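You operate a simulated robot arm through the tools that you are given. There is no shell and no other tool.

The job below is to be done with a simulated robot arm. You get a single attempt, and the scene is never put back.

JOB
Close the little red net with a blue clip.
Fine: use the blue press; one clip, none wasted; the net ends in the grey tray, the clip box in the press, the press's tray pushed in.

It is judged by the outcome, as a careful person would: the job done as asked, and still so three seconds after it is handed in. It fails if anything else is knocked over, pushed out of place, dropped, spilled or broken.

ROBOT AND FRAMES
A 7-joint arm with a two-finger parallel gripper, fixed in place. Base frame: the origin is at the foot of the arm, x ahead of it, y to its left, z up; the work surface is at about z = 0. Lengths are in m, angles in rad, forces in N, time in s.
With the tool pointing down near the work surface it reaches from about 0.24 to 0.62 m from the base axis. Its first joint turns from -1.152 to 1.152 rad. Payload 2.6 kg.
The tool frame sits at the grasp point between the pads (the TCP): z along the fingers, y along the line on which they close. The tips reach 0.03 m beyond it. The gripper opens to 0.094 m. The fingers are 0.028 m wide and 0.01 m thick; the gripper's body (0.05 by 0.096 m) begins 0.055 m behind the TCP.
Orientation is told as [roll, pitch, yaw] about the base's x, y, z axes, in that order, counted from this pose: with the fingers straight down and closing along the base's y, the tool's x points along the base's -x, its y along +y and its z along -z.

CONTROLS
- The arm moves only by the tool jog_arm. Its argument "steps" is a list of rows, each an object (a shift or turn left out is 0, a gripper value left out holds the last) with "claw": the finger opening in cm, from 0 to 9.4; "travel": the shift along the base's x, y, z in cm, a list of three; "dr": the turn, a rotation vector about the base's x, y, z in rad, a list of three. In form: [{"claw": claw, "travel": [dx, dy, dz], "dr": [ax, ay, az]}, ...]. A call has 1 to 20 rows; each row is the pose to reach, as a shift and turn from the pose commanded when the call began. Rows are played at 5 a second. More than 0.05 m and 0.15 rad between two rows, or a gripper value outside its range, and nothing of the call is played. Where a pose cannot be reached the arm comes as near as it can. A force on the tool above 40 N (or 10 N above the force at the start of the call, whichever is more), or a blocked arm, ends the call early, and 0.2 s more pass. Each finger travels about 0.072 m/s and halts on what it meets, pressing with about 35 N; the grip force reading is that of the motor and also rises with nothing between the fingers. The clock runs only during rows and for 0.2 s after the last one: add rows that repeat a pose to give the fingers time. The reply holds the time, the measured pose of the TCP, the force on the tool along the base axes, the opening and the grip force, in the units named above and with some noise, with the torque about the TCP (base axes, N m) and any sound that the robot's microphone picked up, and new pictures: "show" is both (left out), scene, wrist or none.
- Cameras (640 x 400 px; columns grow to the right, rows downward): "scene" is fixed at [0.0534, 0.4569, 0.5639]; the picture's right is [-0.58, -0.81, 0.00], its down [-0.48, 0.34, -0.81] and it looks along [0.66, -0.47, -0.59] (base axes); focal length 248 px, centre (320, 200). "wrist" rides on the gripper at [0.076, 0.014, -0.102] in the tool frame; the picture's right is [-0.18, 0.98, 0.00], its down [-0.75, -0.14, -0.64] and it looks along [-0.63, -0.12, 0.77] (tool axes); focal length 243 px, centre (320, 200). There is no depth. A picture from a camera that has moved, and an enlarged one, comes with that camera's place and axes in the base frame and with its lens. The place of the scene camera against the robot may be out by one fixed shift of up to 0.018 m in any direction.
- close_up(camera, box): a new picture of the part [left, top, right, bottom] of that camera's present view, enlarged. No time passes.
- finish_job(): hands the job in; it is judged then, once.

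Places have to be worked out from the pictures, the camera data and where the tool is seen. Open the gripper and draw the arm clear of the work before you hand the job in, unless the task says otherwise.

The tools are called after "Emit:" by a JSON object that holds its "fn" and its "kwargs". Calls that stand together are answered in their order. jog_arm: Moves the arm, as the interface text tells. Its arguments: {"type":"object","properties":{"steps":{"type":"array"},"show":{"type":"string","enum":["both","scene","wrist","none"]}},"required":["steps"]} The other tools are called the same way: close_up (camera, box) takes an enlarged picture of a part of a camera's view; finish_job () hands the job in.

At the start:

```text
clock: 0.0
tool_pos: [0.3509, -0.056, 0.3723]
orientation: [-0.001, 0.0, 0.0]
ft_force: [-0.8, -0.5, -0.4]
ft_torque: [-0.01, -0.03, 0.0]
grip_width: 0.0939
grasp_force: 0.0
```

scene: 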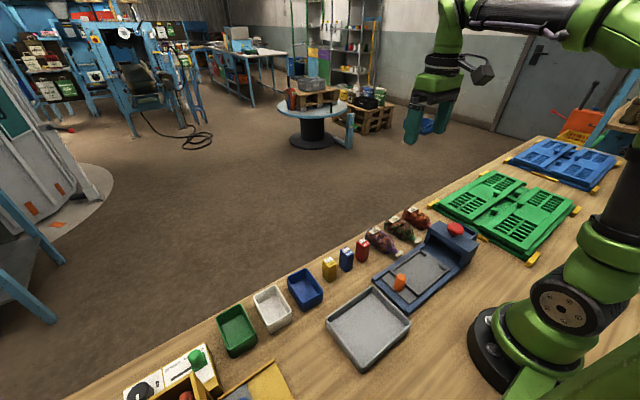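
wrist: 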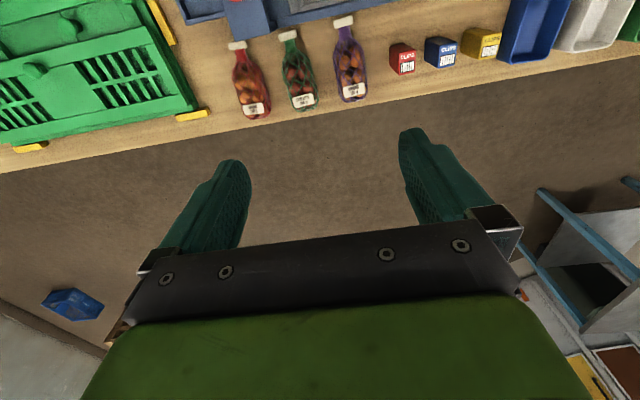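

I'm starting with close looks at the scene, to find the press, nets, clip boxes and tray before I move anything.

Emit:
{"fn": "close_up", "kwargs": {"camera": "scene", "box": [300, 190, 500, 315]}}

Emit:
{"fn": "close_up", "kwargs": {"camera": "scene", "box": [100, 250, 340, 400]}}

Emit:
{"fn": "close_up", "kwargs": {"camera": "scene", "box": [420, 130, 640, 270]}}

Emit:
{"fn": "close_up", "kwargs": {"camera": "wrist", "box": [180, 0, 520, 130]}}

```text
3.20 times, centred on (400, 252) of scene
camera zoom: at [0.0534, 0.4569, 0.5639], right [-0.58, -0.81, 0.0], down [-0.48, 0.34, -0.81], along [0.66, -0.47, -0.59], focal length 794 px, centre (64, 32)
```

zoom: 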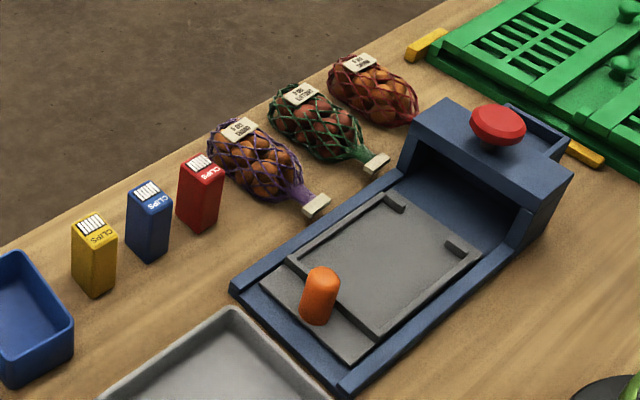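

```text
2.67 times, centred on (220, 325) of scene
camera zoom: at [0.0534, 0.4569, 0.5639], right [-0.58, -0.81, 0.0], down [-0.48, 0.34, -0.81], along [0.66, -0.47, -0.59], focal length 661 px, centre (587, -133)
```

zoom: 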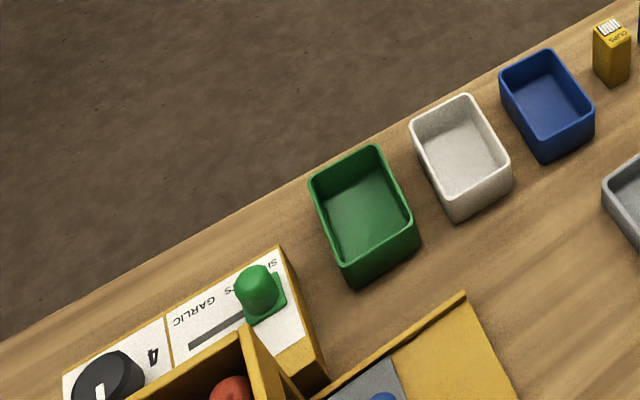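

```text
2.86 times, centred on (530, 200) of scene
camera zoom: at [0.0534, 0.4569, 0.5639], right [-0.58, -0.81, 0.0], down [-0.48, 0.34, -0.81], along [0.66, -0.47, -0.59], focal length 708 px, centre (-280, 200)
```

zoom: 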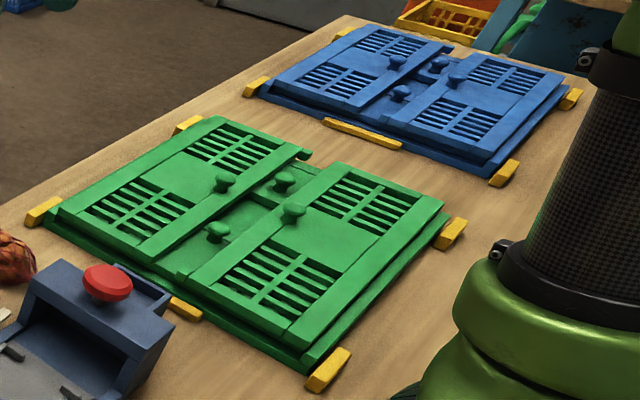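

```text
1.88 times, centred on (350, 65) of wrist
camera zoom: at [0.2749, -0.043, 0.4756], right [0.18, 0.98, 0.0], down [0.75, -0.14, 0.64], along [0.63, -0.12, -0.77], focal length 457 px, centre (264, 454)
```

zoom: 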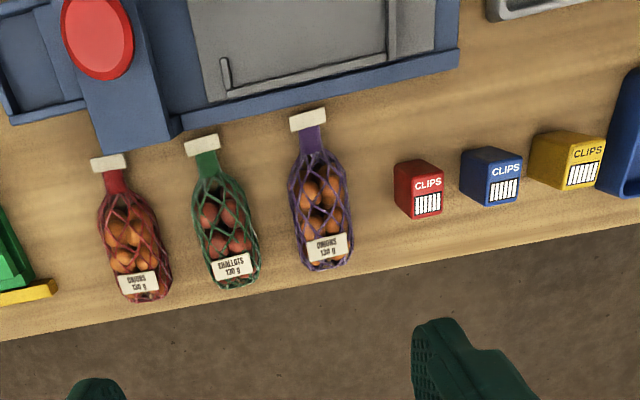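

The pictures show the blue press lying along y at x≈0.25, with its red button near y≈-0.13 and the tray's orange knob near y≈0.07. The nets are at x≈0.38, and the clip boxes stand to their left. I'll tilt the gripper up high so the wrist camera looks straight down on the press.

Emit:
{"fn": "jog_arm", "kwargs": {"steps": [{"claw": 9.4, "travel": [0, 0, 1], "dr": [0, 0.12, 0]}, {"travel": [0, 0, 2], "dr": [0, 0.24, 0]}, {"travel": [0, 0, 3], "dr": [0, 0.36, 0]}, {"travel": [0, 0, 4], "dr": [0, 0.48, 0]}, {"travel": [0, 0, 5], "dr": [0, 0.6, 0]}, {"travel": [0, 0, 5], "dr": [0, 0.6, 0]}]}}

```text
clock: 1.4
tool_pos: [0.2714, -0.0317, 0.349]
orientation: [-0.001, 0.599, 0.0]
ft_force: [0.3, 0.1, -1.3]
ft_torque: [-0.02, 0.01, 0.0]
grip_width: 0.0941
grasp_force: 0.0
out of reach, approached as far as the arm can: row 3, 4, 5, 6
camera wrist: at [0.2659, -0.0178, 0.4771], right [0.15, 0.98, -0.1], down [0.98, -0.14, 0.11], along [0.09, -0.12, -0.99], focal length 243 px, centre (320, 200)
```

scene: 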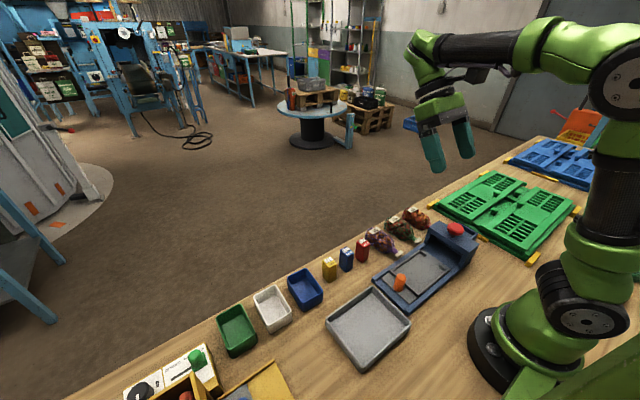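
wrist: 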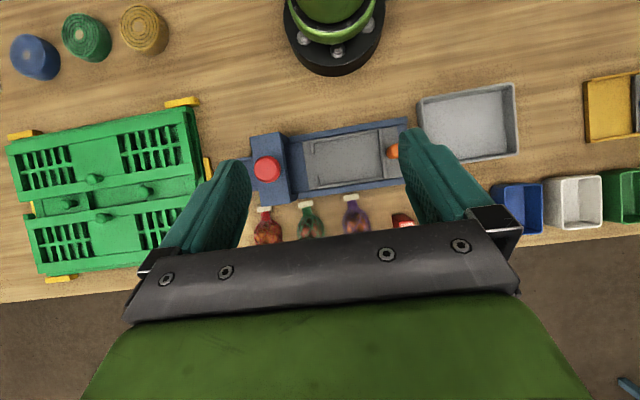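

This gives a clear overhead view, so I'm enlarging the press and its surroundings to work out the geometry.

Emit:
{"fn": "close_up", "kwargs": {"camera": "wrist", "box": [230, 90, 530, 250]}}

Emit:
{"fn": "close_up", "kwargs": {"camera": "scene", "box": [360, 200, 500, 320]}}

```text
2.13 times, centred on (380, 170) of wrist
camera zoom: at [0.2659, -0.0178, 0.4771], right [0.15, 0.98, -0.1], down [0.98, -0.14, 0.11], along [0.09, -0.12, -0.99], focal length 518 px, centre (192, 264)
```

zoom: 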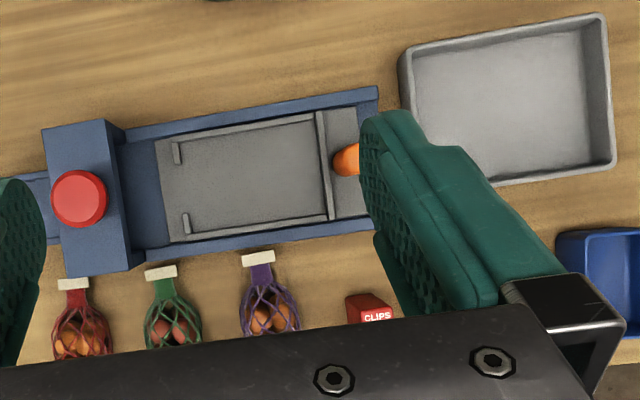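

```text
3.33 times, centred on (430, 260) of scene
camera zoom: at [0.0533, 0.4569, 0.5639], right [-0.58, -0.81, 0.0], down [-0.48, 0.34, -0.81], along [0.66, -0.47, -0.59], focal length 826 px, centre (-47, 0)
```

zoom: 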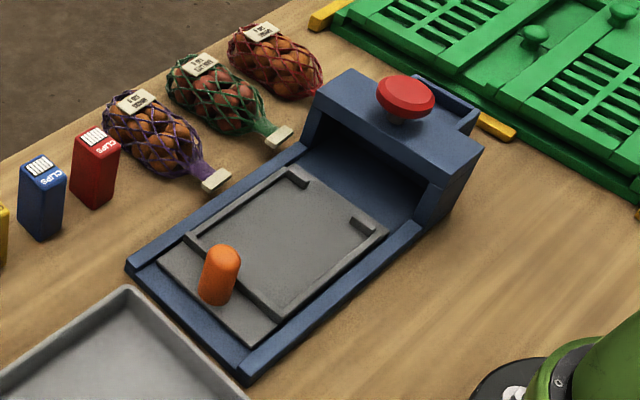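

The press is aligned with y. I make its centreline x≈0.24, the button (0.24,-0.14), and the tray plate y≈-0.09 to 0.085. A recess shows behind the tower, probably the clip-box slot, so I'll move the camera toward -y to see it.

Emit:
{"fn": "jog_arm", "kwargs": {"steps": [{"travel": [0, -3, 0]}, {"travel": [0, -6, 0]}, {"travel": [0, -9, 0]}, {"travel": [0, -12, 0]}, {"travel": [0, -12, 0]}]}}

```text
clock: 2.6
tool_pos: [0.2709, -0.1519, 0.3498]
orientation: [0.0, 0.6, 0.001]
ft_force: [0.2, 0.9, 0.0]
ft_torque: [-0.02, 0.01, -0.04]
grip_width: 0.0941
grasp_force: 0.1
camera wrist: at [0.2667, -0.1389, 0.479], right [0.15, 0.98, -0.1], down [0.98, -0.14, 0.1], along [0.09, -0.12, -0.99], focal length 243 px, centre (320, 200)
```

scene: 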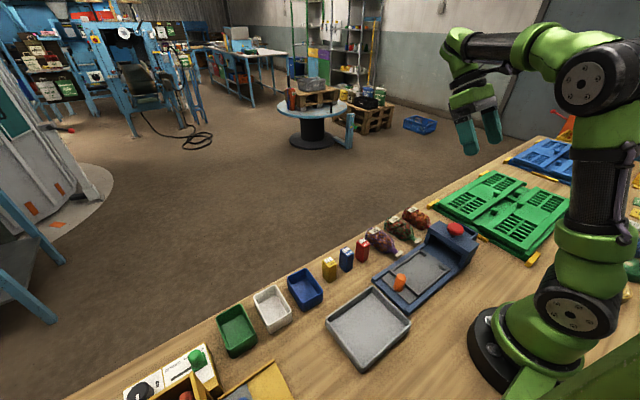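
wrist: 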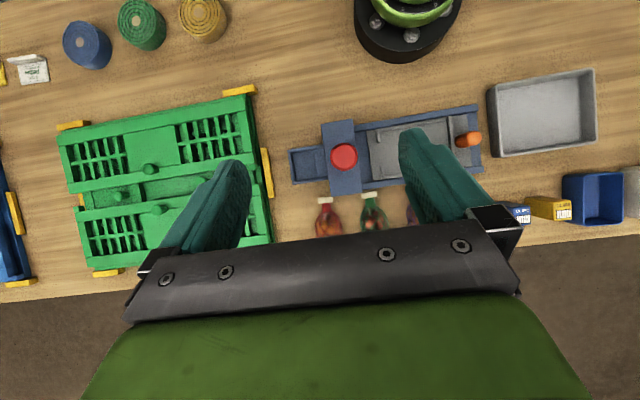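

Emit:
{"fn": "close_up", "kwargs": {"camera": "wrist", "box": [260, 90, 500, 240]}}

Emit:
{"fn": "close_up", "kwargs": {"camera": "wrist", "box": [280, 110, 380, 180]}}

Emit:
{"fn": "close_up", "kwargs": {"camera": "wrist", "box": [0, 0, 280, 175]}}

```text
2.67 times, centred on (380, 165) of wrist
camera zoom: at [0.2667, -0.1389, 0.479], right [0.15, 0.98, -0.1], down [0.98, -0.14, 0.1], along [0.09, -0.12, -0.99], focal length 647 px, centre (160, 293)
```

zoom: 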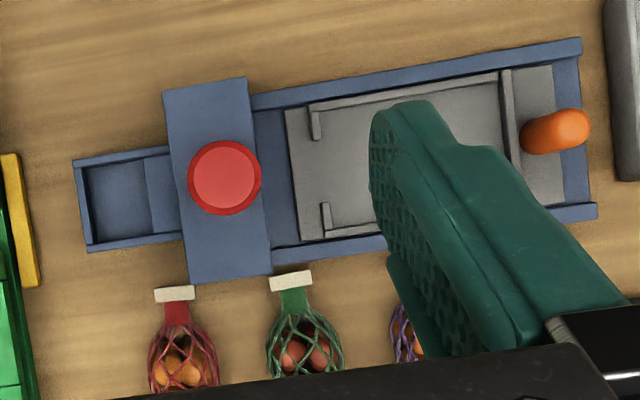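

```text
5.71 times, centred on (330, 145) of wrist
camera zoom: at [0.2667, -0.1389, 0.479], right [0.15, 0.98, -0.1], down [0.98, -0.14, 0.1], along [0.09, -0.12, -0.99], focal length 1386 px, centre (263, 514)
```

zoom: 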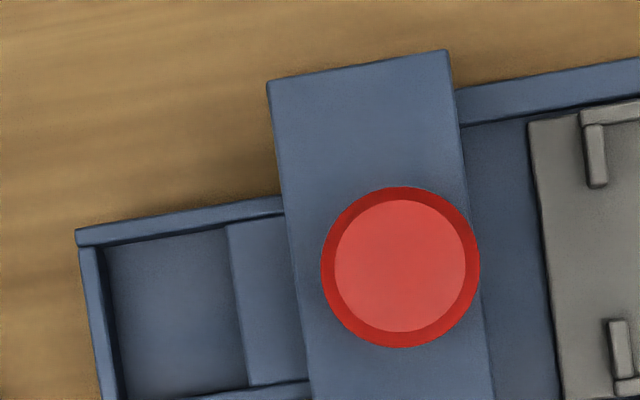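

```text
2.29 times, centred on (140, 88) of wrist
camera zoom: at [0.2667, -0.1389, 0.479], right [0.15, 0.98, -0.1], down [0.98, -0.14, 0.1], along [0.09, -0.12, -0.99], focal length 555 px, centre (731, 457)
```

zoom: 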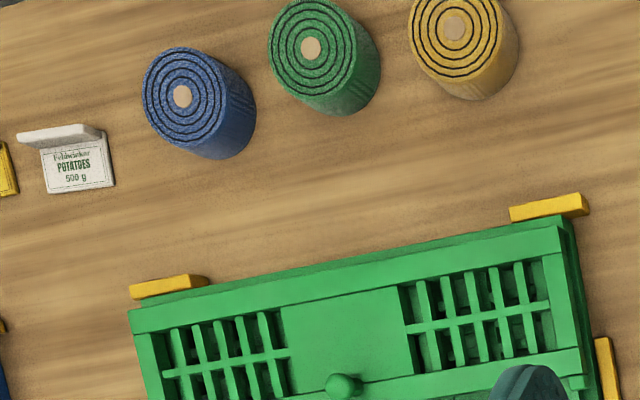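

Behind the tower there is a rectangular pocket at roughly x 0.215–0.263, y -0.231 to -0.193, which I take to be the clip-box slot. Next I level the tool and go near the clip boxes to measure them from the wrist.

Emit:
{"fn": "jog_arm", "kwargs": {"steps": [{"travel": [1.1, 4, -1.6], "dr": [0, -0.1, 0]}, {"travel": [2.2, 8, -3.3], "dr": [0, -0.2, 0]}, {"travel": [3.4, 12, -5], "dr": [0, -0.3, 0]}, {"travel": [4.5, 16, -6.6], "dr": [0, -0.4, 0]}, {"travel": [5.6, 20, -8.3], "dr": [0, -0.5, 0]}, {"travel": [6.9, 24, -10], "dr": [0, -0.6, 0]}, {"travel": [6.9, 24, -10], "dr": [0, -0.6, 0]}]}}

```text
clock: 4.2
tool_pos: [0.3417, 0.0882, 0.2512]
orientation: [0.001, -0.002, -0.001]
ft_force: [-0.1, 0.0, 0.0]
ft_torque: [-0.01, -0.02, 0.02]
grip_width: 0.0941
grasp_force: 0.0
camera wrist: at [0.2651, 0.1013, 0.3551], right [0.18, 0.98, 0.0], down [0.75, -0.14, 0.64], along [0.63, -0.12, -0.77], focal length 243 px, centre (320, 200)
```

scene: 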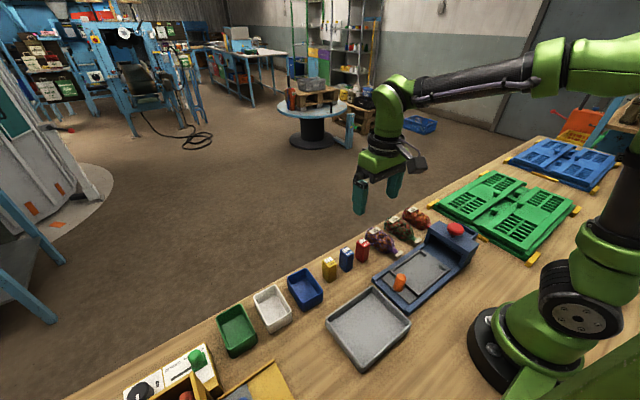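
wrist: 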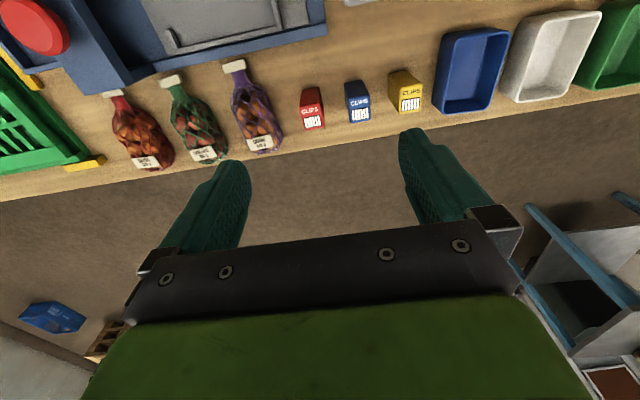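

Emit:
{"fn": "close_up", "kwargs": {"camera": "wrist", "box": [280, 55, 440, 155]}}

Emit:
{"fn": "close_up", "kwargs": {"camera": "wrist", "box": [90, 50, 290, 175]}}

Emit:
{"fn": "close_up", "kwargs": {"camera": "scene", "box": [310, 220, 400, 290]}}

```text
4.00 times, centred on (360, 105) of wrist
camera zoom: at [0.2651, 0.1013, 0.3551], right [0.18, 0.98, 0.0], down [0.75, -0.14, 0.64], along [0.63, -0.12, -0.77], focal length 970 px, centre (160, 580)
```

zoom: 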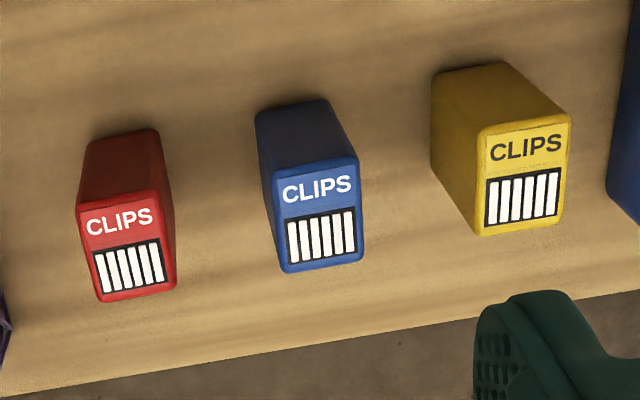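

```text
3.20 times, centred on (190, 112) of wrist
camera zoom: at [0.2651, 0.1013, 0.3551], right [0.18, 0.98, 0.0], down [0.75, -0.14, 0.64], along [0.63, -0.12, -0.77], focal length 776 px, centre (736, 480)
```

zoom: 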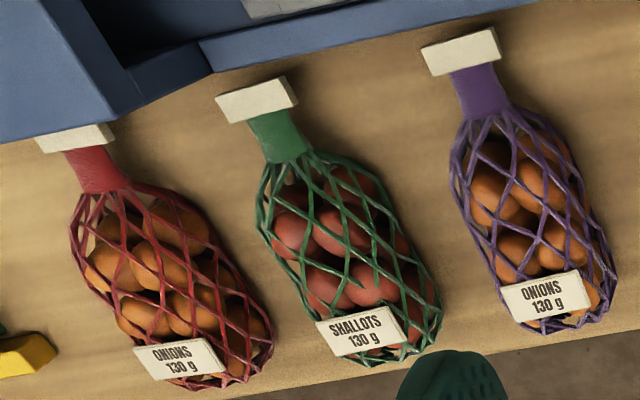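

```text
5.71 times, centred on (355, 255) of scene
camera zoom: at [0.0533, 0.4569, 0.5639], right [-0.58, -0.81, 0.0], down [-0.48, 0.34, -0.81], along [0.66, -0.47, -0.59], focal length 1417 px, centre (120, -114)
```

zoom: 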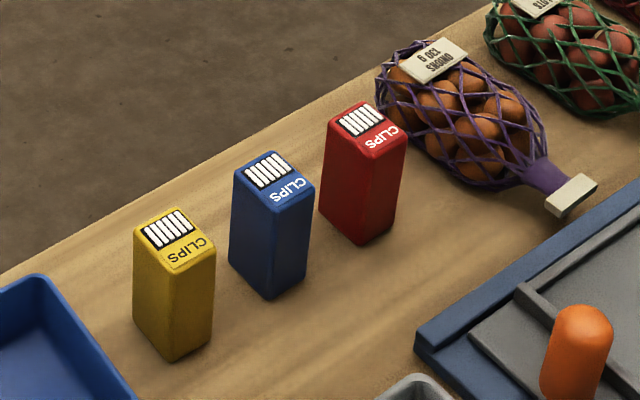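

The boxes stand upright, about 0.029 × 0.023 m in plan and about 0.06 m tall, and the blue one is centred near (0.374, 0.128). The red net's header lies near (0.312,-0.187) and its body extends toward +x. Before grasping anything I'm taking a closer look at the pocket and the press.

Emit:
{"fn": "jog_arm", "kwargs": {"steps": [{"travel": [-0.5, -4.2, 0], "dr": [0, 0.05, 0]}, {"travel": [-1, -8.4, 0], "dr": [0, 0.1, 0]}, {"travel": [-1.5, -12.6, 0], "dr": [0, 0.15, 0]}, {"travel": [-2, -16.8, 0], "dr": [0, 0.2, 0]}, {"travel": [-2.5, -21, -1], "dr": [0, 0.25, 0]}, {"travel": [-3, -25, -2], "dr": [0, 0.3, 0]}, {"travel": [-4, -29, -3], "dr": [0, 0.35, 0]}, {"travel": [-4, -29, -3], "dr": [0, 0.35, 0]}], "show": "wrist"}}

```text
clock: 6.0
tool_pos: [0.2976, -0.203, 0.2206]
orientation: [-0.001, 0.352, -0.001]
ft_force: [-0.5, 0.1, 1.0]
ft_torque: [-0.01, 0.02, -0.03]
grip_width: 0.0941
grasp_force: 0.1
camera wrist: at [0.2615, -0.188, 0.3443], right [0.17, 0.98, -0.06], down [0.93, -0.14, 0.34], along [0.33, -0.12, -0.94], focal length 243 px, centre (320, 200)
```

wrist: 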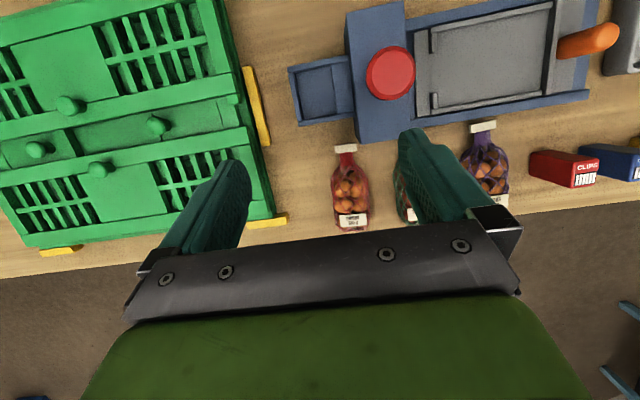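

Emit:
{"fn": "close_up", "kwargs": {"camera": "wrist", "box": [270, 0, 430, 150]}}

Emit:
{"fn": "close_up", "kwargs": {"camera": "wrist", "box": [380, 0, 640, 130]}}

Emit:
{"fn": "close_up", "kwargs": {"camera": "wrist", "box": [300, 120, 420, 240]}}

```text
2.67 times, centred on (350, 75) of wrist
camera zoom: at [0.2615, -0.188, 0.3443], right [0.17, 0.98, -0.06], down [0.93, -0.14, 0.34], along [0.33, -0.12, -0.94], focal length 647 px, centre (240, 533)
```

zoom: 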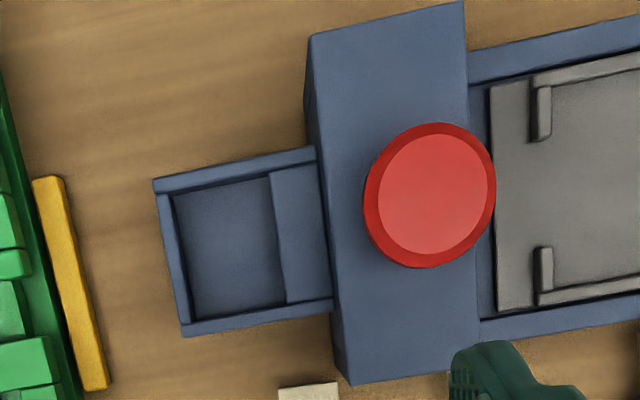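

```text
2.46 times, centred on (510, 65) of wrist
camera zoom: at [0.2615, -0.188, 0.3443], right [0.17, 0.98, -0.06], down [0.93, -0.14, 0.34], along [0.33, -0.12, -0.94], focal length 597 px, centre (-148, 532)
```

zoom: 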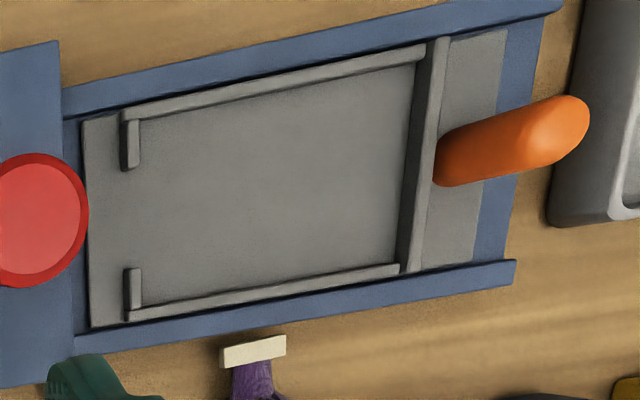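

```text
3.33 times, centred on (360, 180) of wrist
camera zoom: at [0.2615, -0.188, 0.3443], right [0.17, 0.98, -0.06], down [0.93, -0.14, 0.34], along [0.33, -0.12, -0.94], focal length 809 px, centre (187, 267)
```

zoom: 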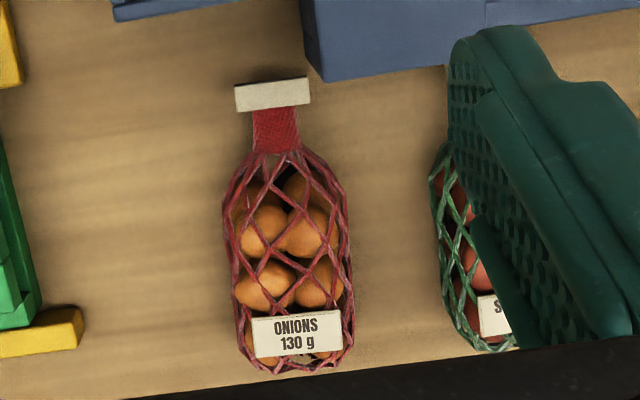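

The pocket behind the tower measures about 0.049 × 0.043 m inside, with walls perhaps 0.05 m high. I'll level the tool, then yaw it +90° so I can see the pocket and press from behind (−y side).

Emit:
{"fn": "jog_arm", "kwargs": {"steps": [{"travel": [-0.5, -1, 1], "dr": [0, -0.12, 0]}, {"travel": [-1, -2, 2], "dr": [0, -0.24, 0]}, {"travel": [-1.5, -3, 3], "dr": [0, -0.352, 0]}, {"travel": [-1.5, -3, 3], "dr": [0, -0.352, 0]}], "show": "none"}}

Emit:
{"fn": "jog_arm", "kwargs": {"steps": [{"travel": [0, 0, 0], "dr": [0, 0, 0.14]}, {"travel": [0, 0, 0], "dr": [0, 0, 0.28]}, {"travel": [0, 0, 0], "dr": [0, 0, 0.42]}, {"travel": [0, 0, 0], "dr": [0, 0, 0.56]}, {"travel": [0, 0, 0], "dr": [0, 0, 0.7]}, {"travel": [0, 0, 0], "dr": [0, 0, 0.84]}, {"travel": [0, 0, 0], "dr": [0, 0, 0.98]}, {"travel": [0, 0, 0], "dr": [0, 0, 1.12]}, {"travel": [0, 0, 0], "dr": [0, 0, 1.26]}, {"travel": [-1, -1, -1], "dr": [0, 0, 1.4]}, {"travel": [-2, -2, -2], "dr": [0, 0, 1.5708]}, {"travel": [-2, -2, -2], "dr": [0, 0, 1.5708]}]}}

```text
clock: 7.0
tool_pos: [0.2837, -0.231, 0.2519]
orientation: [-0.001, -0.004, -0.001]
ft_force: [-0.2, 0.8, 1.2]
ft_torque: [-0.02, 0.01, -0.01]
grip_width: 0.0941
grasp_force: 0.1
```

```text
refused: row 11 steps farther than a row can; nothing moved
```

The last yaw step was slightly too big, so I'm replaying it with smaller increments.

Emit:
{"fn": "jog_arm", "kwargs": {"steps": [{"dr": [0, 0, 0.13]}, {"dr": [0, 0, 0.26]}, {"dr": [0, 0, 0.39]}, {"dr": [0, 0, 0.52]}, {"dr": [0, 0, 0.65]}, {"dr": [0, 0, 0.78]}, {"dr": [0, 0, 0.91]}, {"dr": [0, 0, 1.04]}, {"dr": [0, 0, 1.17]}, {"travel": [-1, -1, -1], "dr": [0, 0, 1.3]}, {"travel": [-2, -2, -2], "dr": [0, 0, 1.43]}, {"travel": [-3, -3, -3], "dr": [0, 0, 1.5708]}, {"travel": [-3, -3, -3], "dr": [0, 0, 1.5708]}]}}

```text
clock: 9.8
tool_pos: [0.2549, -0.2622, 0.2203]
orientation: [0.001, -0.002, 1.573]
ft_force: [0.3, 0.3, -0.3]
ft_torque: [-0.01, 0.02, -0.02]
grip_width: 0.0938
grasp_force: 0.1
camera wrist: at [0.2405, -0.3393, 0.3234], right [-0.98, 0.18, 0.0], down [0.14, 0.75, 0.64], along [0.12, 0.63, -0.77], focal length 243 px, centre (320, 200)
```

scene: 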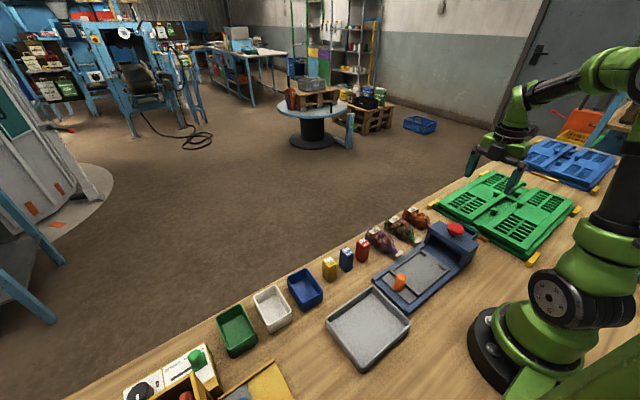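
wrist: 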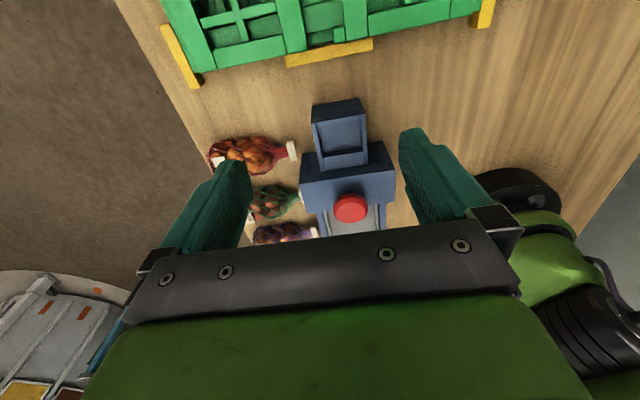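

Emit:
{"fn": "close_up", "kwargs": {"camera": "wrist", "box": [280, 80, 420, 240]}}

Emit:
{"fn": "close_up", "kwargs": {"camera": "wrist", "box": [200, 110, 340, 250]}}

```text
2.50 times, centred on (350, 160) of wrist
camera zoom: at [0.2405, -0.3393, 0.3234], right [-0.98, 0.18, 0.0], down [0.14, 0.75, 0.64], along [0.12, 0.63, -0.77], focal length 606 px, centre (245, 300)
```

zoom: 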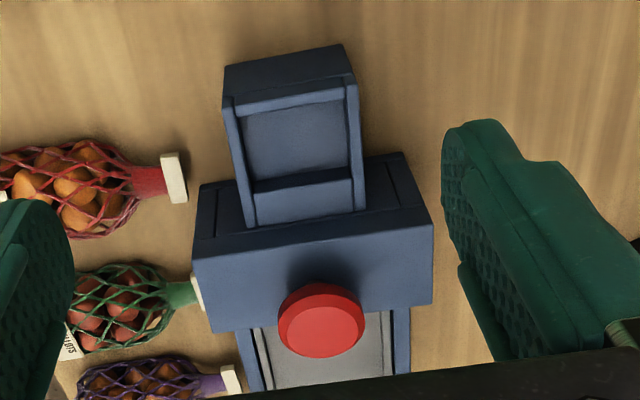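

```text
2.86 times, centred on (270, 180) of wrist
camera zoom: at [0.2405, -0.3393, 0.3234], right [-0.98, 0.18, 0.0], down [0.14, 0.75, 0.64], along [0.12, 0.63, -0.77], focal length 693 px, centre (463, 257)
```

zoom: 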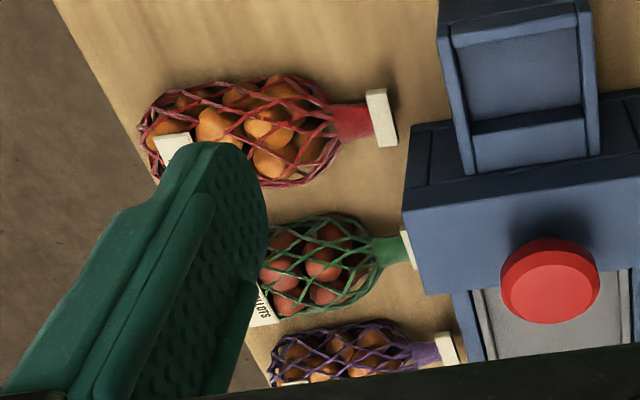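

From behind, the pocket's walls are about 0.042 m high and its inner width is about 0.052 m in x. I'm zooming in further to judge its depth.

Emit:
{"fn": "close_up", "kwargs": {"camera": "wrist", "box": [305, 95, 375, 175]}}

Emit:
{"fn": "close_up", "kwargs": {"camera": "wrist", "box": [290, 130, 410, 240]}}

```text
5.00 times, centred on (340, 135) of wrist
camera zoom: at [0.2405, -0.3393, 0.3234], right [-0.98, 0.18, 0.0], down [0.14, 0.75, 0.64], along [0.12, 0.63, -0.77], focal length 1213 px, centre (220, 525)
```

zoom: 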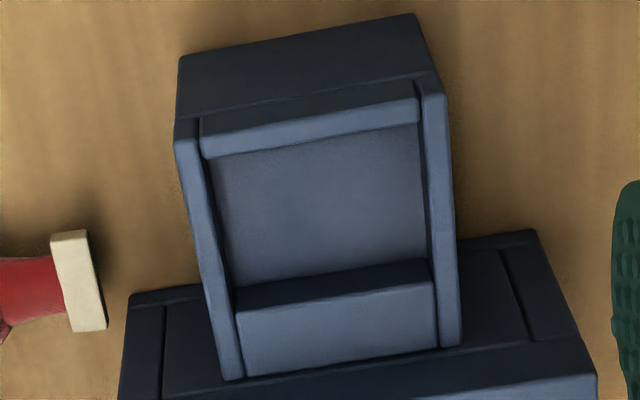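

```text
3.64 times, centred on (350, 185) of wrist
camera zoom: at [0.2405, -0.3393, 0.3234], right [-0.98, 0.18, 0.0], down [0.14, 0.75, 0.64], along [0.12, 0.63, -0.77], focal length 882 px, centre (211, 254)
```

zoom: 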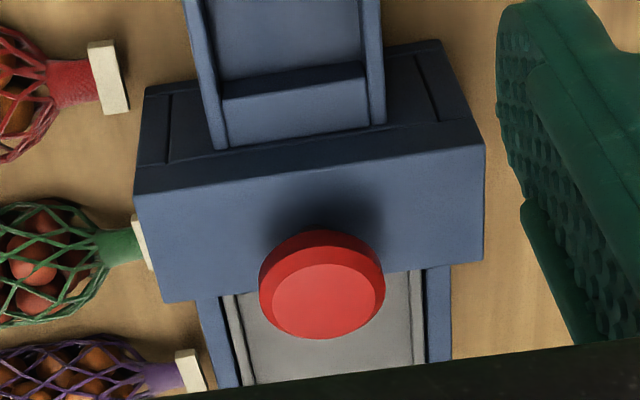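

The pocket depth is still ambiguous from this angle. I'll lower the camera behind the pocket for a shallower, closer view, with the fingertips staying well above everything at about z=0.09.

Emit:
{"fn": "jog_arm", "kwargs": {"steps": [{"travel": [-0.5, -1.5, -4]}, {"travel": [-1, -3, -8]}, {"travel": [-1, -3, -10.5]}, {"travel": [-1, -3, -10.5]}], "show": "wrist"}}

Emit:
{"fn": "close_up", "kwargs": {"camera": "wrist", "box": [260, 80, 420, 230]}}

```text
clock: 10.8
tool_pos: [0.2437, -0.2917, 0.1123]
orientation: [-0.002, -0.001, 1.57]
ft_force: [1.4, 0.4, 0.2]
ft_torque: [-0.01, 0.0, 0.01]
grip_width: 0.0942
grasp_force: 0.1
camera wrist: at [0.2298, -0.3683, 0.2163], right [-0.98, 0.18, 0.0], down [0.14, 0.75, 0.64], along [0.12, 0.63, -0.77], focal length 243 px, centre (320, 200)
```

wrist: 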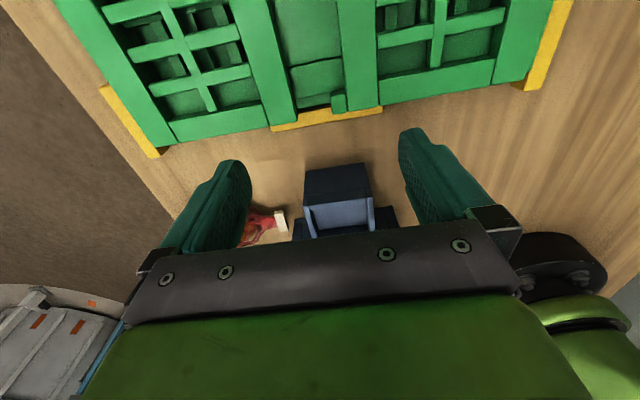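

```text
2.67 times, centred on (340, 155) of wrist
camera zoom: at [0.2298, -0.3683, 0.2163], right [-0.98, 0.18, 0.0], down [0.14, 0.75, 0.64], along [0.12, 0.63, -0.77], focal length 647 px, centre (267, 320)
```

zoom: 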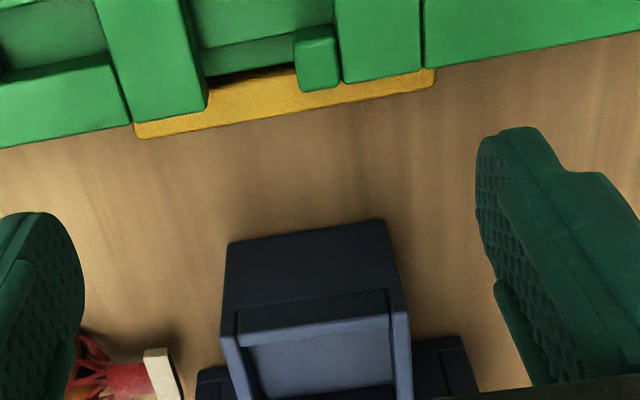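

The back wall and side walls look to be of different heights, so I'm enlarging this low view to resolve the pocket levels.

Emit:
{"fn": "close_up", "kwargs": {"camera": "wrist", "box": [290, 150, 390, 240]}}

Emit:
{"fn": "close_up", "kwargs": {"camera": "scene", "box": [430, 205, 490, 255]}}

```text
4.44 times, centred on (340, 195) of wrist
camera zoom: at [0.2298, -0.3683, 0.2163], right [-0.98, 0.18, 0.0], down [0.14, 0.75, 0.64], along [0.12, 0.63, -0.77], focal length 1078 px, centre (231, 222)
```

zoom: 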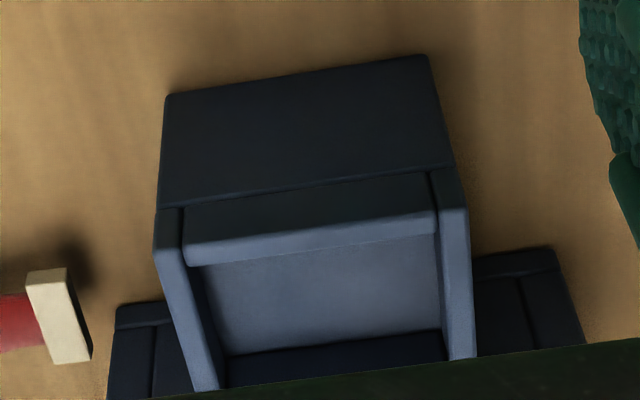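

```text
8.00 times, centred on (460, 230) of scene
camera zoom: at [0.0534, 0.4569, 0.5639], right [-0.58, -0.81, 0.0], down [-0.48, 0.34, -0.81], along [0.66, -0.47, -0.59], focal length 1984 px, centre (-800, -40)
```

zoom: 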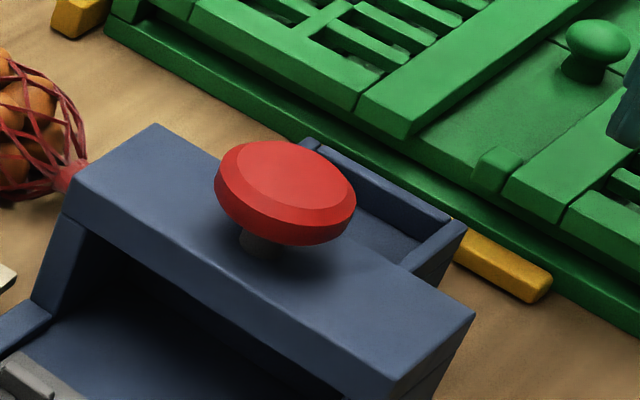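

The low view settles it. The pocket is shallow: its floor is at z≈0.041, the side walls top out near 0.055, and inside it spans x 0.217–0.265, y -0.226 to -0.187, so the clip box stands in it upright. I'm lifting and going over to the blue clip box, keeping the +90° yaw.

Emit:
{"fn": "jog_arm", "kwargs": {"steps": [{"travel": [0, 0, 4]}, {"travel": [0, 0, 8]}, {"travel": [0, 0, 12]}, {"travel": [1.3, 4.2, 12]}, {"travel": [2.6, 8.4, 12]}, {"travel": [3.9, 12.6, 12]}, {"travel": [5.2, 16.8, 12]}, {"travel": [6.5, 21, 12]}, {"travel": [7.8, 25.2, 12]}, {"travel": [9.1, 29.4, 12]}, {"travel": [10.4, 33.6, 12]}, {"travel": [11.7, 37.8, 10]}, {"travel": [13.3, 42.1, 7]}, {"travel": [13.3, 42.1, 7]}]}}

```text
refused: row 13 steps farther than a row can; nothing moved
```

One row was slightly too long, so I'm splitting it.

Emit:
{"fn": "jog_arm", "kwargs": {"steps": [{"travel": [0, 0, 4]}, {"travel": [0, 0, 8]}, {"travel": [0, 0, 12]}, {"travel": [1.3, 4.2, 12]}, {"travel": [2.6, 8.4, 12]}, {"travel": [3.9, 12.6, 12]}, {"travel": [5.2, 16.8, 12]}, {"travel": [6.5, 21, 12]}, {"travel": [7.8, 25.2, 12]}, {"travel": [9.1, 29.4, 12]}, {"travel": [10.4, 33.6, 12]}, {"travel": [11.7, 37.8, 12]}, {"travel": [13.3, 42.1, 11]}, {"travel": [13.3, 42.1, 7]}, {"travel": [13.3, 42.1, 7]}]}}

```text
clock: 14.0
tool_pos: [0.3793, 0.1303, 0.1838]
orientation: [0.0, -0.003, 1.57]
ft_force: [-0.8, 0.4, -0.5]
ft_torque: [0.0, 0.02, 0.03]
grip_width: 0.094
grasp_force: 0.1
camera wrist: at [0.3657, 0.053, 0.2867], right [-0.98, 0.18, 0.0], down [0.14, 0.75, 0.64], along [0.12, 0.63, -0.77], focal length 243 px, centre (320, 200)
```

scene: 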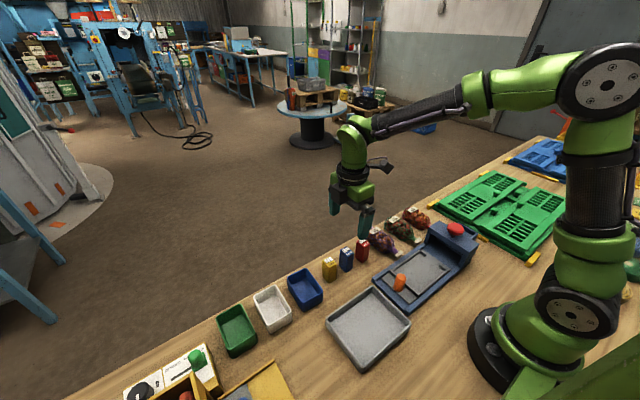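
wrist: 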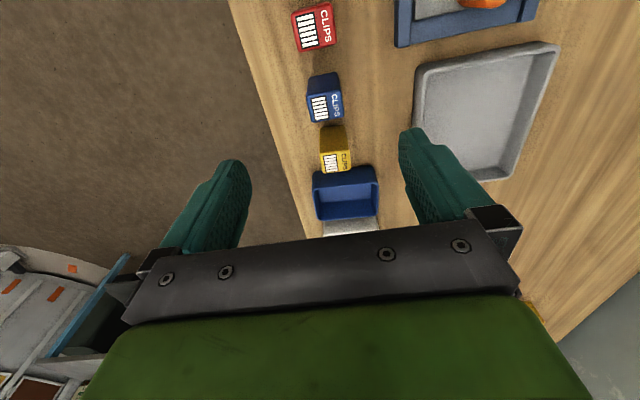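

Emit:
{"fn": "close_up", "kwargs": {"camera": "wrist", "box": [270, 50, 390, 190]}}

```text
2.86 times, centred on (330, 120) of wrist
camera zoom: at [0.3657, 0.053, 0.2867], right [-0.98, 0.18, 0.0], down [0.14, 0.75, 0.64], along [0.12, 0.63, -0.77], focal length 693 px, centre (291, 429)
```

zoom: 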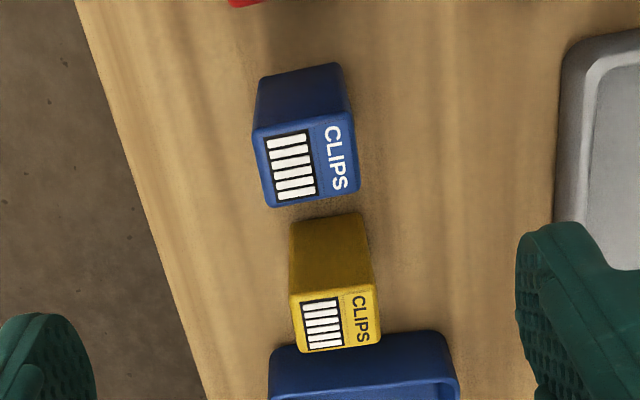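

The blue box is upright at (0.375, 0.1286), about 0.065 m tall and 0.030 m along x. I'm descending around it with a 6 cm opening, to about z=0.057.

Emit:
{"fn": "jog_arm", "kwargs": {"steps": [{"claw": 6.2, "travel": [-0.35, -0.1, -3]}, {"travel": [-0.35, -0.1, -6]}, {"travel": [-0.35, -0.1, -8.5]}, {"travel": [-0.35, -0.1, -10.5]}, {"travel": [-0.35, -0.1, -12.6]}, {"travel": [-0.35, -0.1, -12.6]}]}}

```text
clock: 15.4
tool_pos: [0.375, 0.1275, 0.0577]
orientation: [0.001, -0.003, 1.572]
ft_force: [0.5, 0.2, -0.5]
ft_torque: [-0.01, 0.0, 0.0]
grip_width: 0.0621
grasp_force: 0.0
camera wrist: at [0.361, 0.052, 0.1615], right [-0.98, 0.18, 0.0], down [0.14, 0.75, 0.64], along [0.12, 0.63, -0.77], focal length 243 px, centre (320, 200)
```

scene: 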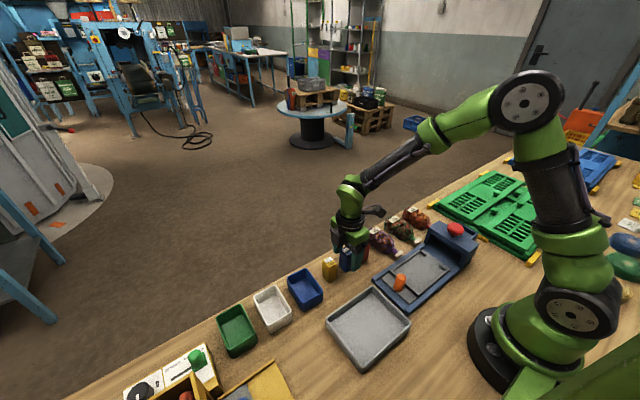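
wrist: 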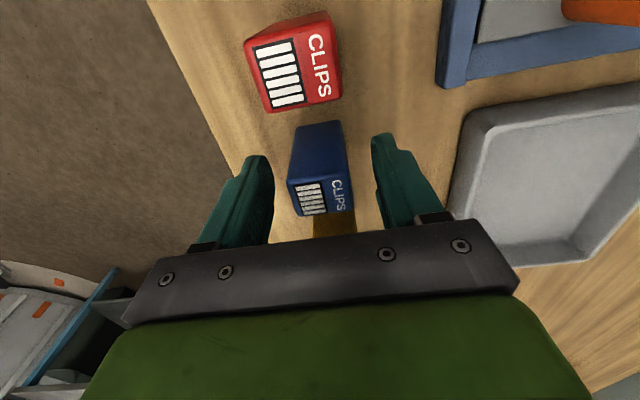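

The box is centred between the fingers, so I close on it and wait for the grip.

Emit:
{"fn": "jog_arm", "kwargs": {"steps": [{"claw": 2.3}, {"claw": 2.3}, {"claw": 2.3}, {"claw": 2.3}], "show": "wrist"}}

```text
clock: 16.4
tool_pos: [0.3747, 0.1292, 0.0581]
orientation: [0.001, -0.002, 1.57]
ft_force: [-1.3, 0.9, 0.3]
ft_torque: [-0.01, -0.01, -0.03]
grip_width: 0.0353
grasp_force: 34.9
camera wrist: at [0.361, 0.0521, 0.1618], right [-0.98, 0.18, 0.0], down [0.14, 0.75, 0.64], along [0.12, 0.63, -0.77], focal length 243 px, centre (320, 200)
```

wrist: 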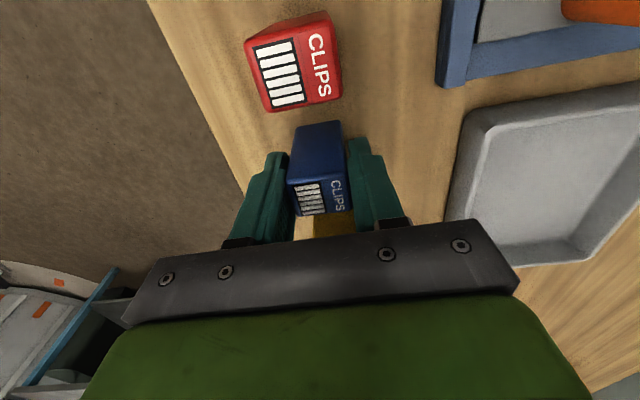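

The grip reads 0.035 m at 35 N, so the box is held. I'm lifting it straight up and carrying it high over to above the pocket.

Emit:
{"fn": "jog_arm", "kwargs": {"steps": [{"travel": [0, 0, 2]}, {"travel": [0, 0, 5]}, {"travel": [0, 0, 9]}, {"travel": [0, 0, 13]}, {"travel": [0, 0, 15]}, {"travel": [-1.7, -4.2, 15]}, {"travel": [-3.4, -8.4, 15]}, {"travel": [-5.1, -12.6, 15]}, {"travel": [-6.8, -16.8, 15]}, {"travel": [-8.4, -21, 15]}, {"travel": [-10, -25.2, 15]}, {"travel": [-11.7, -29.4, 15]}, {"travel": [-13.4, -33.6, 15]}, {"travel": [-13.4, -33.6, 15]}]}}

```text
clock: 19.4
tool_pos: [0.2396, -0.2098, 0.2104]
orientation: [0.001, -0.001, 1.571]
ft_force: [-0.4, 0.2, -0.4]
ft_torque: [0.01, 0.01, -0.01]
grip_width: 0.0357
grasp_force: 35.3
camera wrist: at [0.2272, -0.2858, 0.3138], right [-0.98, 0.18, 0.0], down [0.14, 0.75, 0.64], along [0.12, 0.63, -0.77], focal length 243 px, centre (320, 200)
```

scene: 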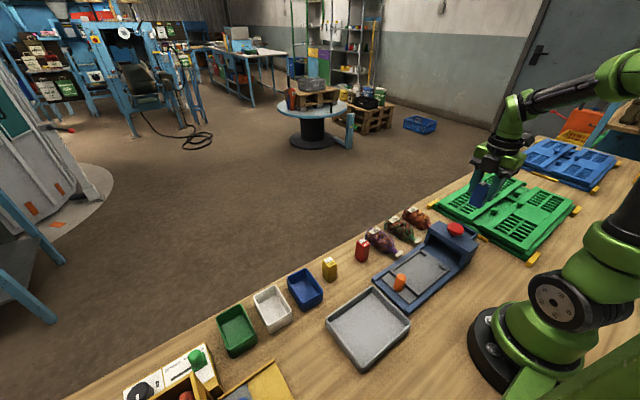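
wrist: 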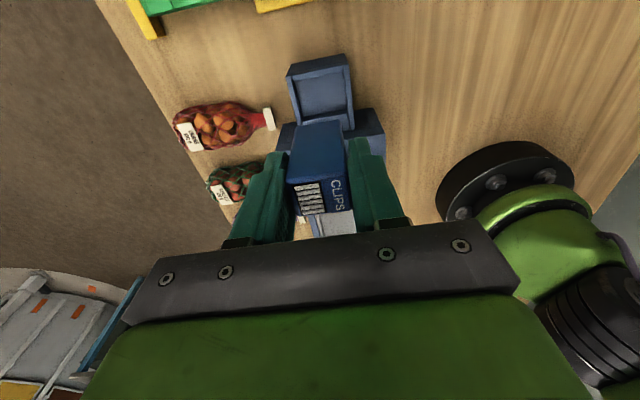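

I'm now above the pocket. I lower until the box's bottom is just over the pocket walls, aiming at its centre (0.241,-0.2065), then check the alignment.

Emit:
{"fn": "jog_arm", "kwargs": {"steps": [{"travel": [0.1, 0.3, -3]}, {"travel": [0.1, 0.3, -6]}, {"travel": [0.1, 0.3, -8]}, {"travel": [0.1, 0.3, -8]}]}}

Emit:
{"fn": "close_up", "kwargs": {"camera": "wrist", "box": [260, 90, 400, 240]}}

Emit:
{"fn": "close_up", "kwargs": {"camera": "scene", "box": [410, 170, 530, 260]}}

```text
clock: 20.4
tool_pos: [0.2393, -0.2065, 0.1293]
orientation: [0.001, -0.001, 1.568]
ft_force: [0.2, -0.5, -0.3]
ft_torque: [-0.01, 0.02, -0.03]
grip_width: 0.0355
grasp_force: 35.1
camera wrist: at [0.2252, -0.2824, 0.2324], right [-0.98, 0.18, 0.0], down [0.14, 0.75, 0.64], along [0.12, 0.63, -0.77], focal length 243 px, centre (320, 200)
```

scene: 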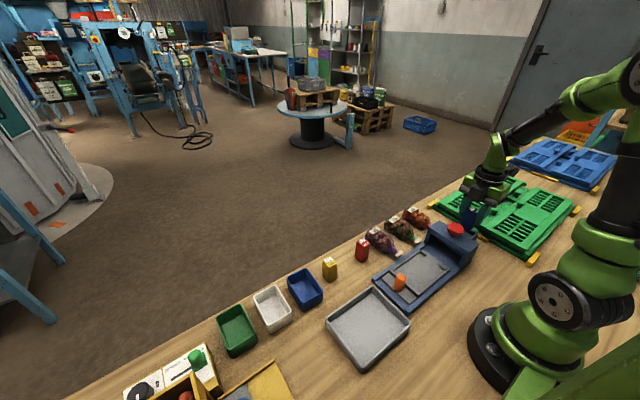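
wrist: 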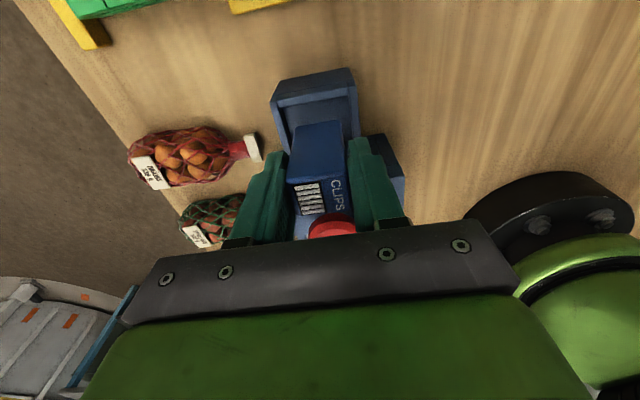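

```text
2.67 times, centred on (330, 165) of wrist
camera zoom: at [0.2252, -0.2824, 0.2324], right [-0.98, 0.18, 0.0], down [0.14, 0.75, 0.64], along [0.12, 0.63, -0.77], focal length 647 px, centre (293, 293)
```

zoom: 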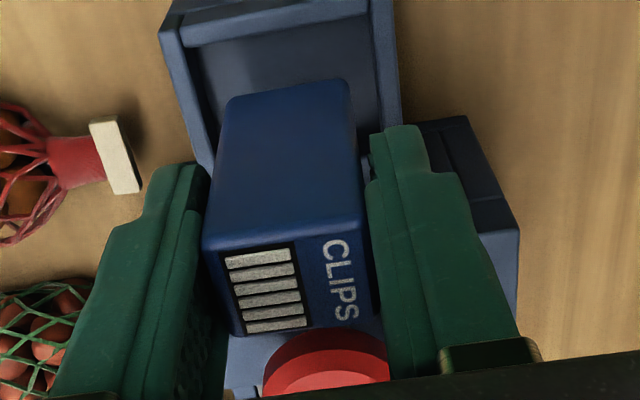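

```text
4.44 times, centred on (470, 215) of scene
camera zoom: at [0.0534, 0.4569, 0.5639], right [-0.58, -0.81, 0.0], down [-0.48, 0.34, -0.81], along [0.66, -0.47, -0.59], focal length 1102 px, centre (-347, 133)
```

zoom: 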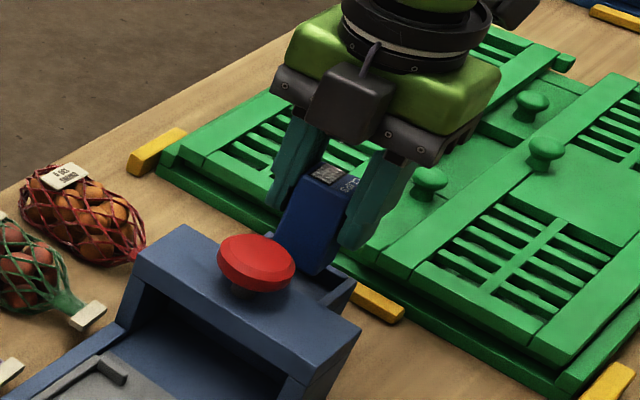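

The box's underside spans about x 0.225–0.255, y -0.218 to -0.191, which is well inside the pocket opening. I nudge it 1 mm toward −y and lower it gently toward the floor.

Emit:
{"fn": "jog_arm", "kwargs": {"steps": [{"travel": [0, -0.12, -0.8]}, {"travel": [0, -0.12, -1.6]}, {"travel": [0, -0.12, -2.2]}, {"travel": [0, -0.12, -2.6]}, {"travel": [0, -0.12, -2.8]}, {"travel": [0, -0.12, -2.8]}], "show": "wrist"}}

```text
clock: 21.8
tool_pos: [0.2419, -0.2078, 0.1024]
orientation: [-0.004, 0.0, 1.57]
ft_force: [-7.1, 5.2, 30.1]
ft_torque: [0.26, 0.1, 0.03]
grip_width: 0.0355
grasp_force: 34.6
camera wrist: at [0.2268, -0.2839, 0.2051], right [-0.98, 0.19, 0.0], down [0.14, 0.75, 0.64], along [0.12, 0.63, -0.77], focal length 243 px, centre (320, 200)
```

wrist: 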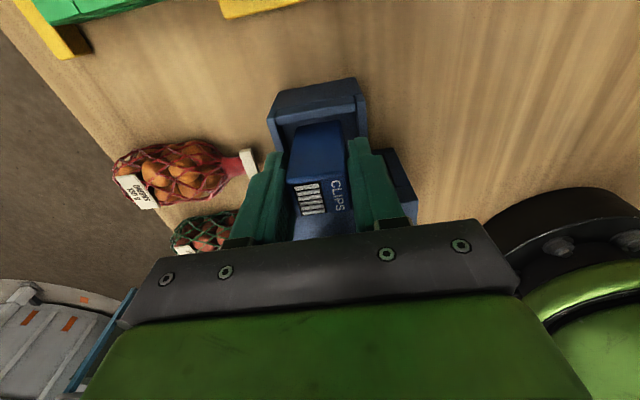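

There is a 30 N upward reaction at z=0.1024, so the box has reached the bottom and sits below the wall tops. I'm checking closely that it's seated before I ease off.

Emit:
{"fn": "close_up", "kwargs": {"camera": "wrist", "box": [255, 70, 395, 240]}}

Emit:
{"fn": "close_up", "kwargs": {"camera": "scene", "box": [420, 180, 510, 250]}}

```text
2.35 times, centred on (325, 155) of wrist
camera zoom: at [0.2268, -0.2839, 0.2051], right [-0.98, 0.19, 0.0], down [0.14, 0.75, 0.64], along [0.12, 0.63, -0.77], focal length 571 px, centre (308, 306)
```

zoom: 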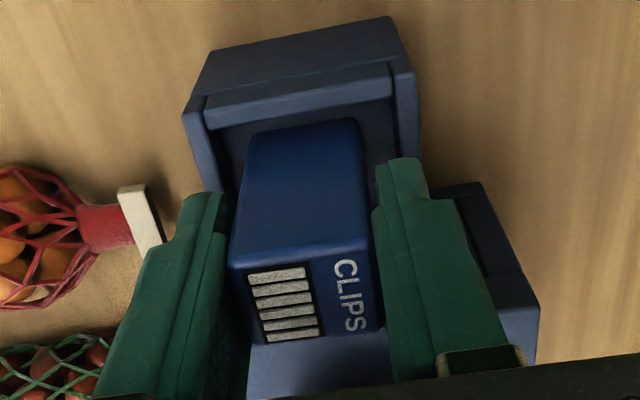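

```text
5.71 times, centred on (465, 215) of scene
camera zoom: at [0.0533, 0.457, 0.5638], right [-0.58, -0.81, 0.0], down [-0.48, 0.34, -0.81], along [0.66, -0.47, -0.59], focal length 1417 px, centre (-509, 114)
```

zoom: 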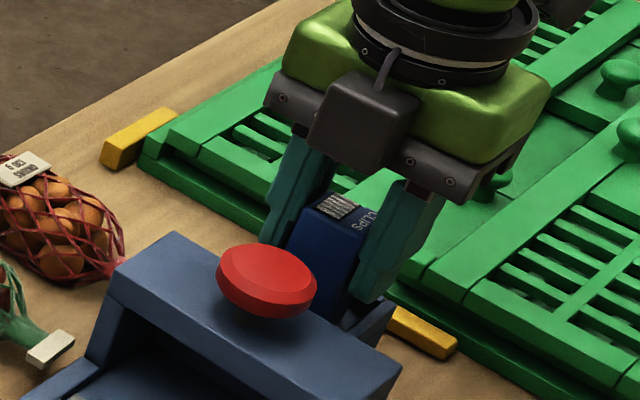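

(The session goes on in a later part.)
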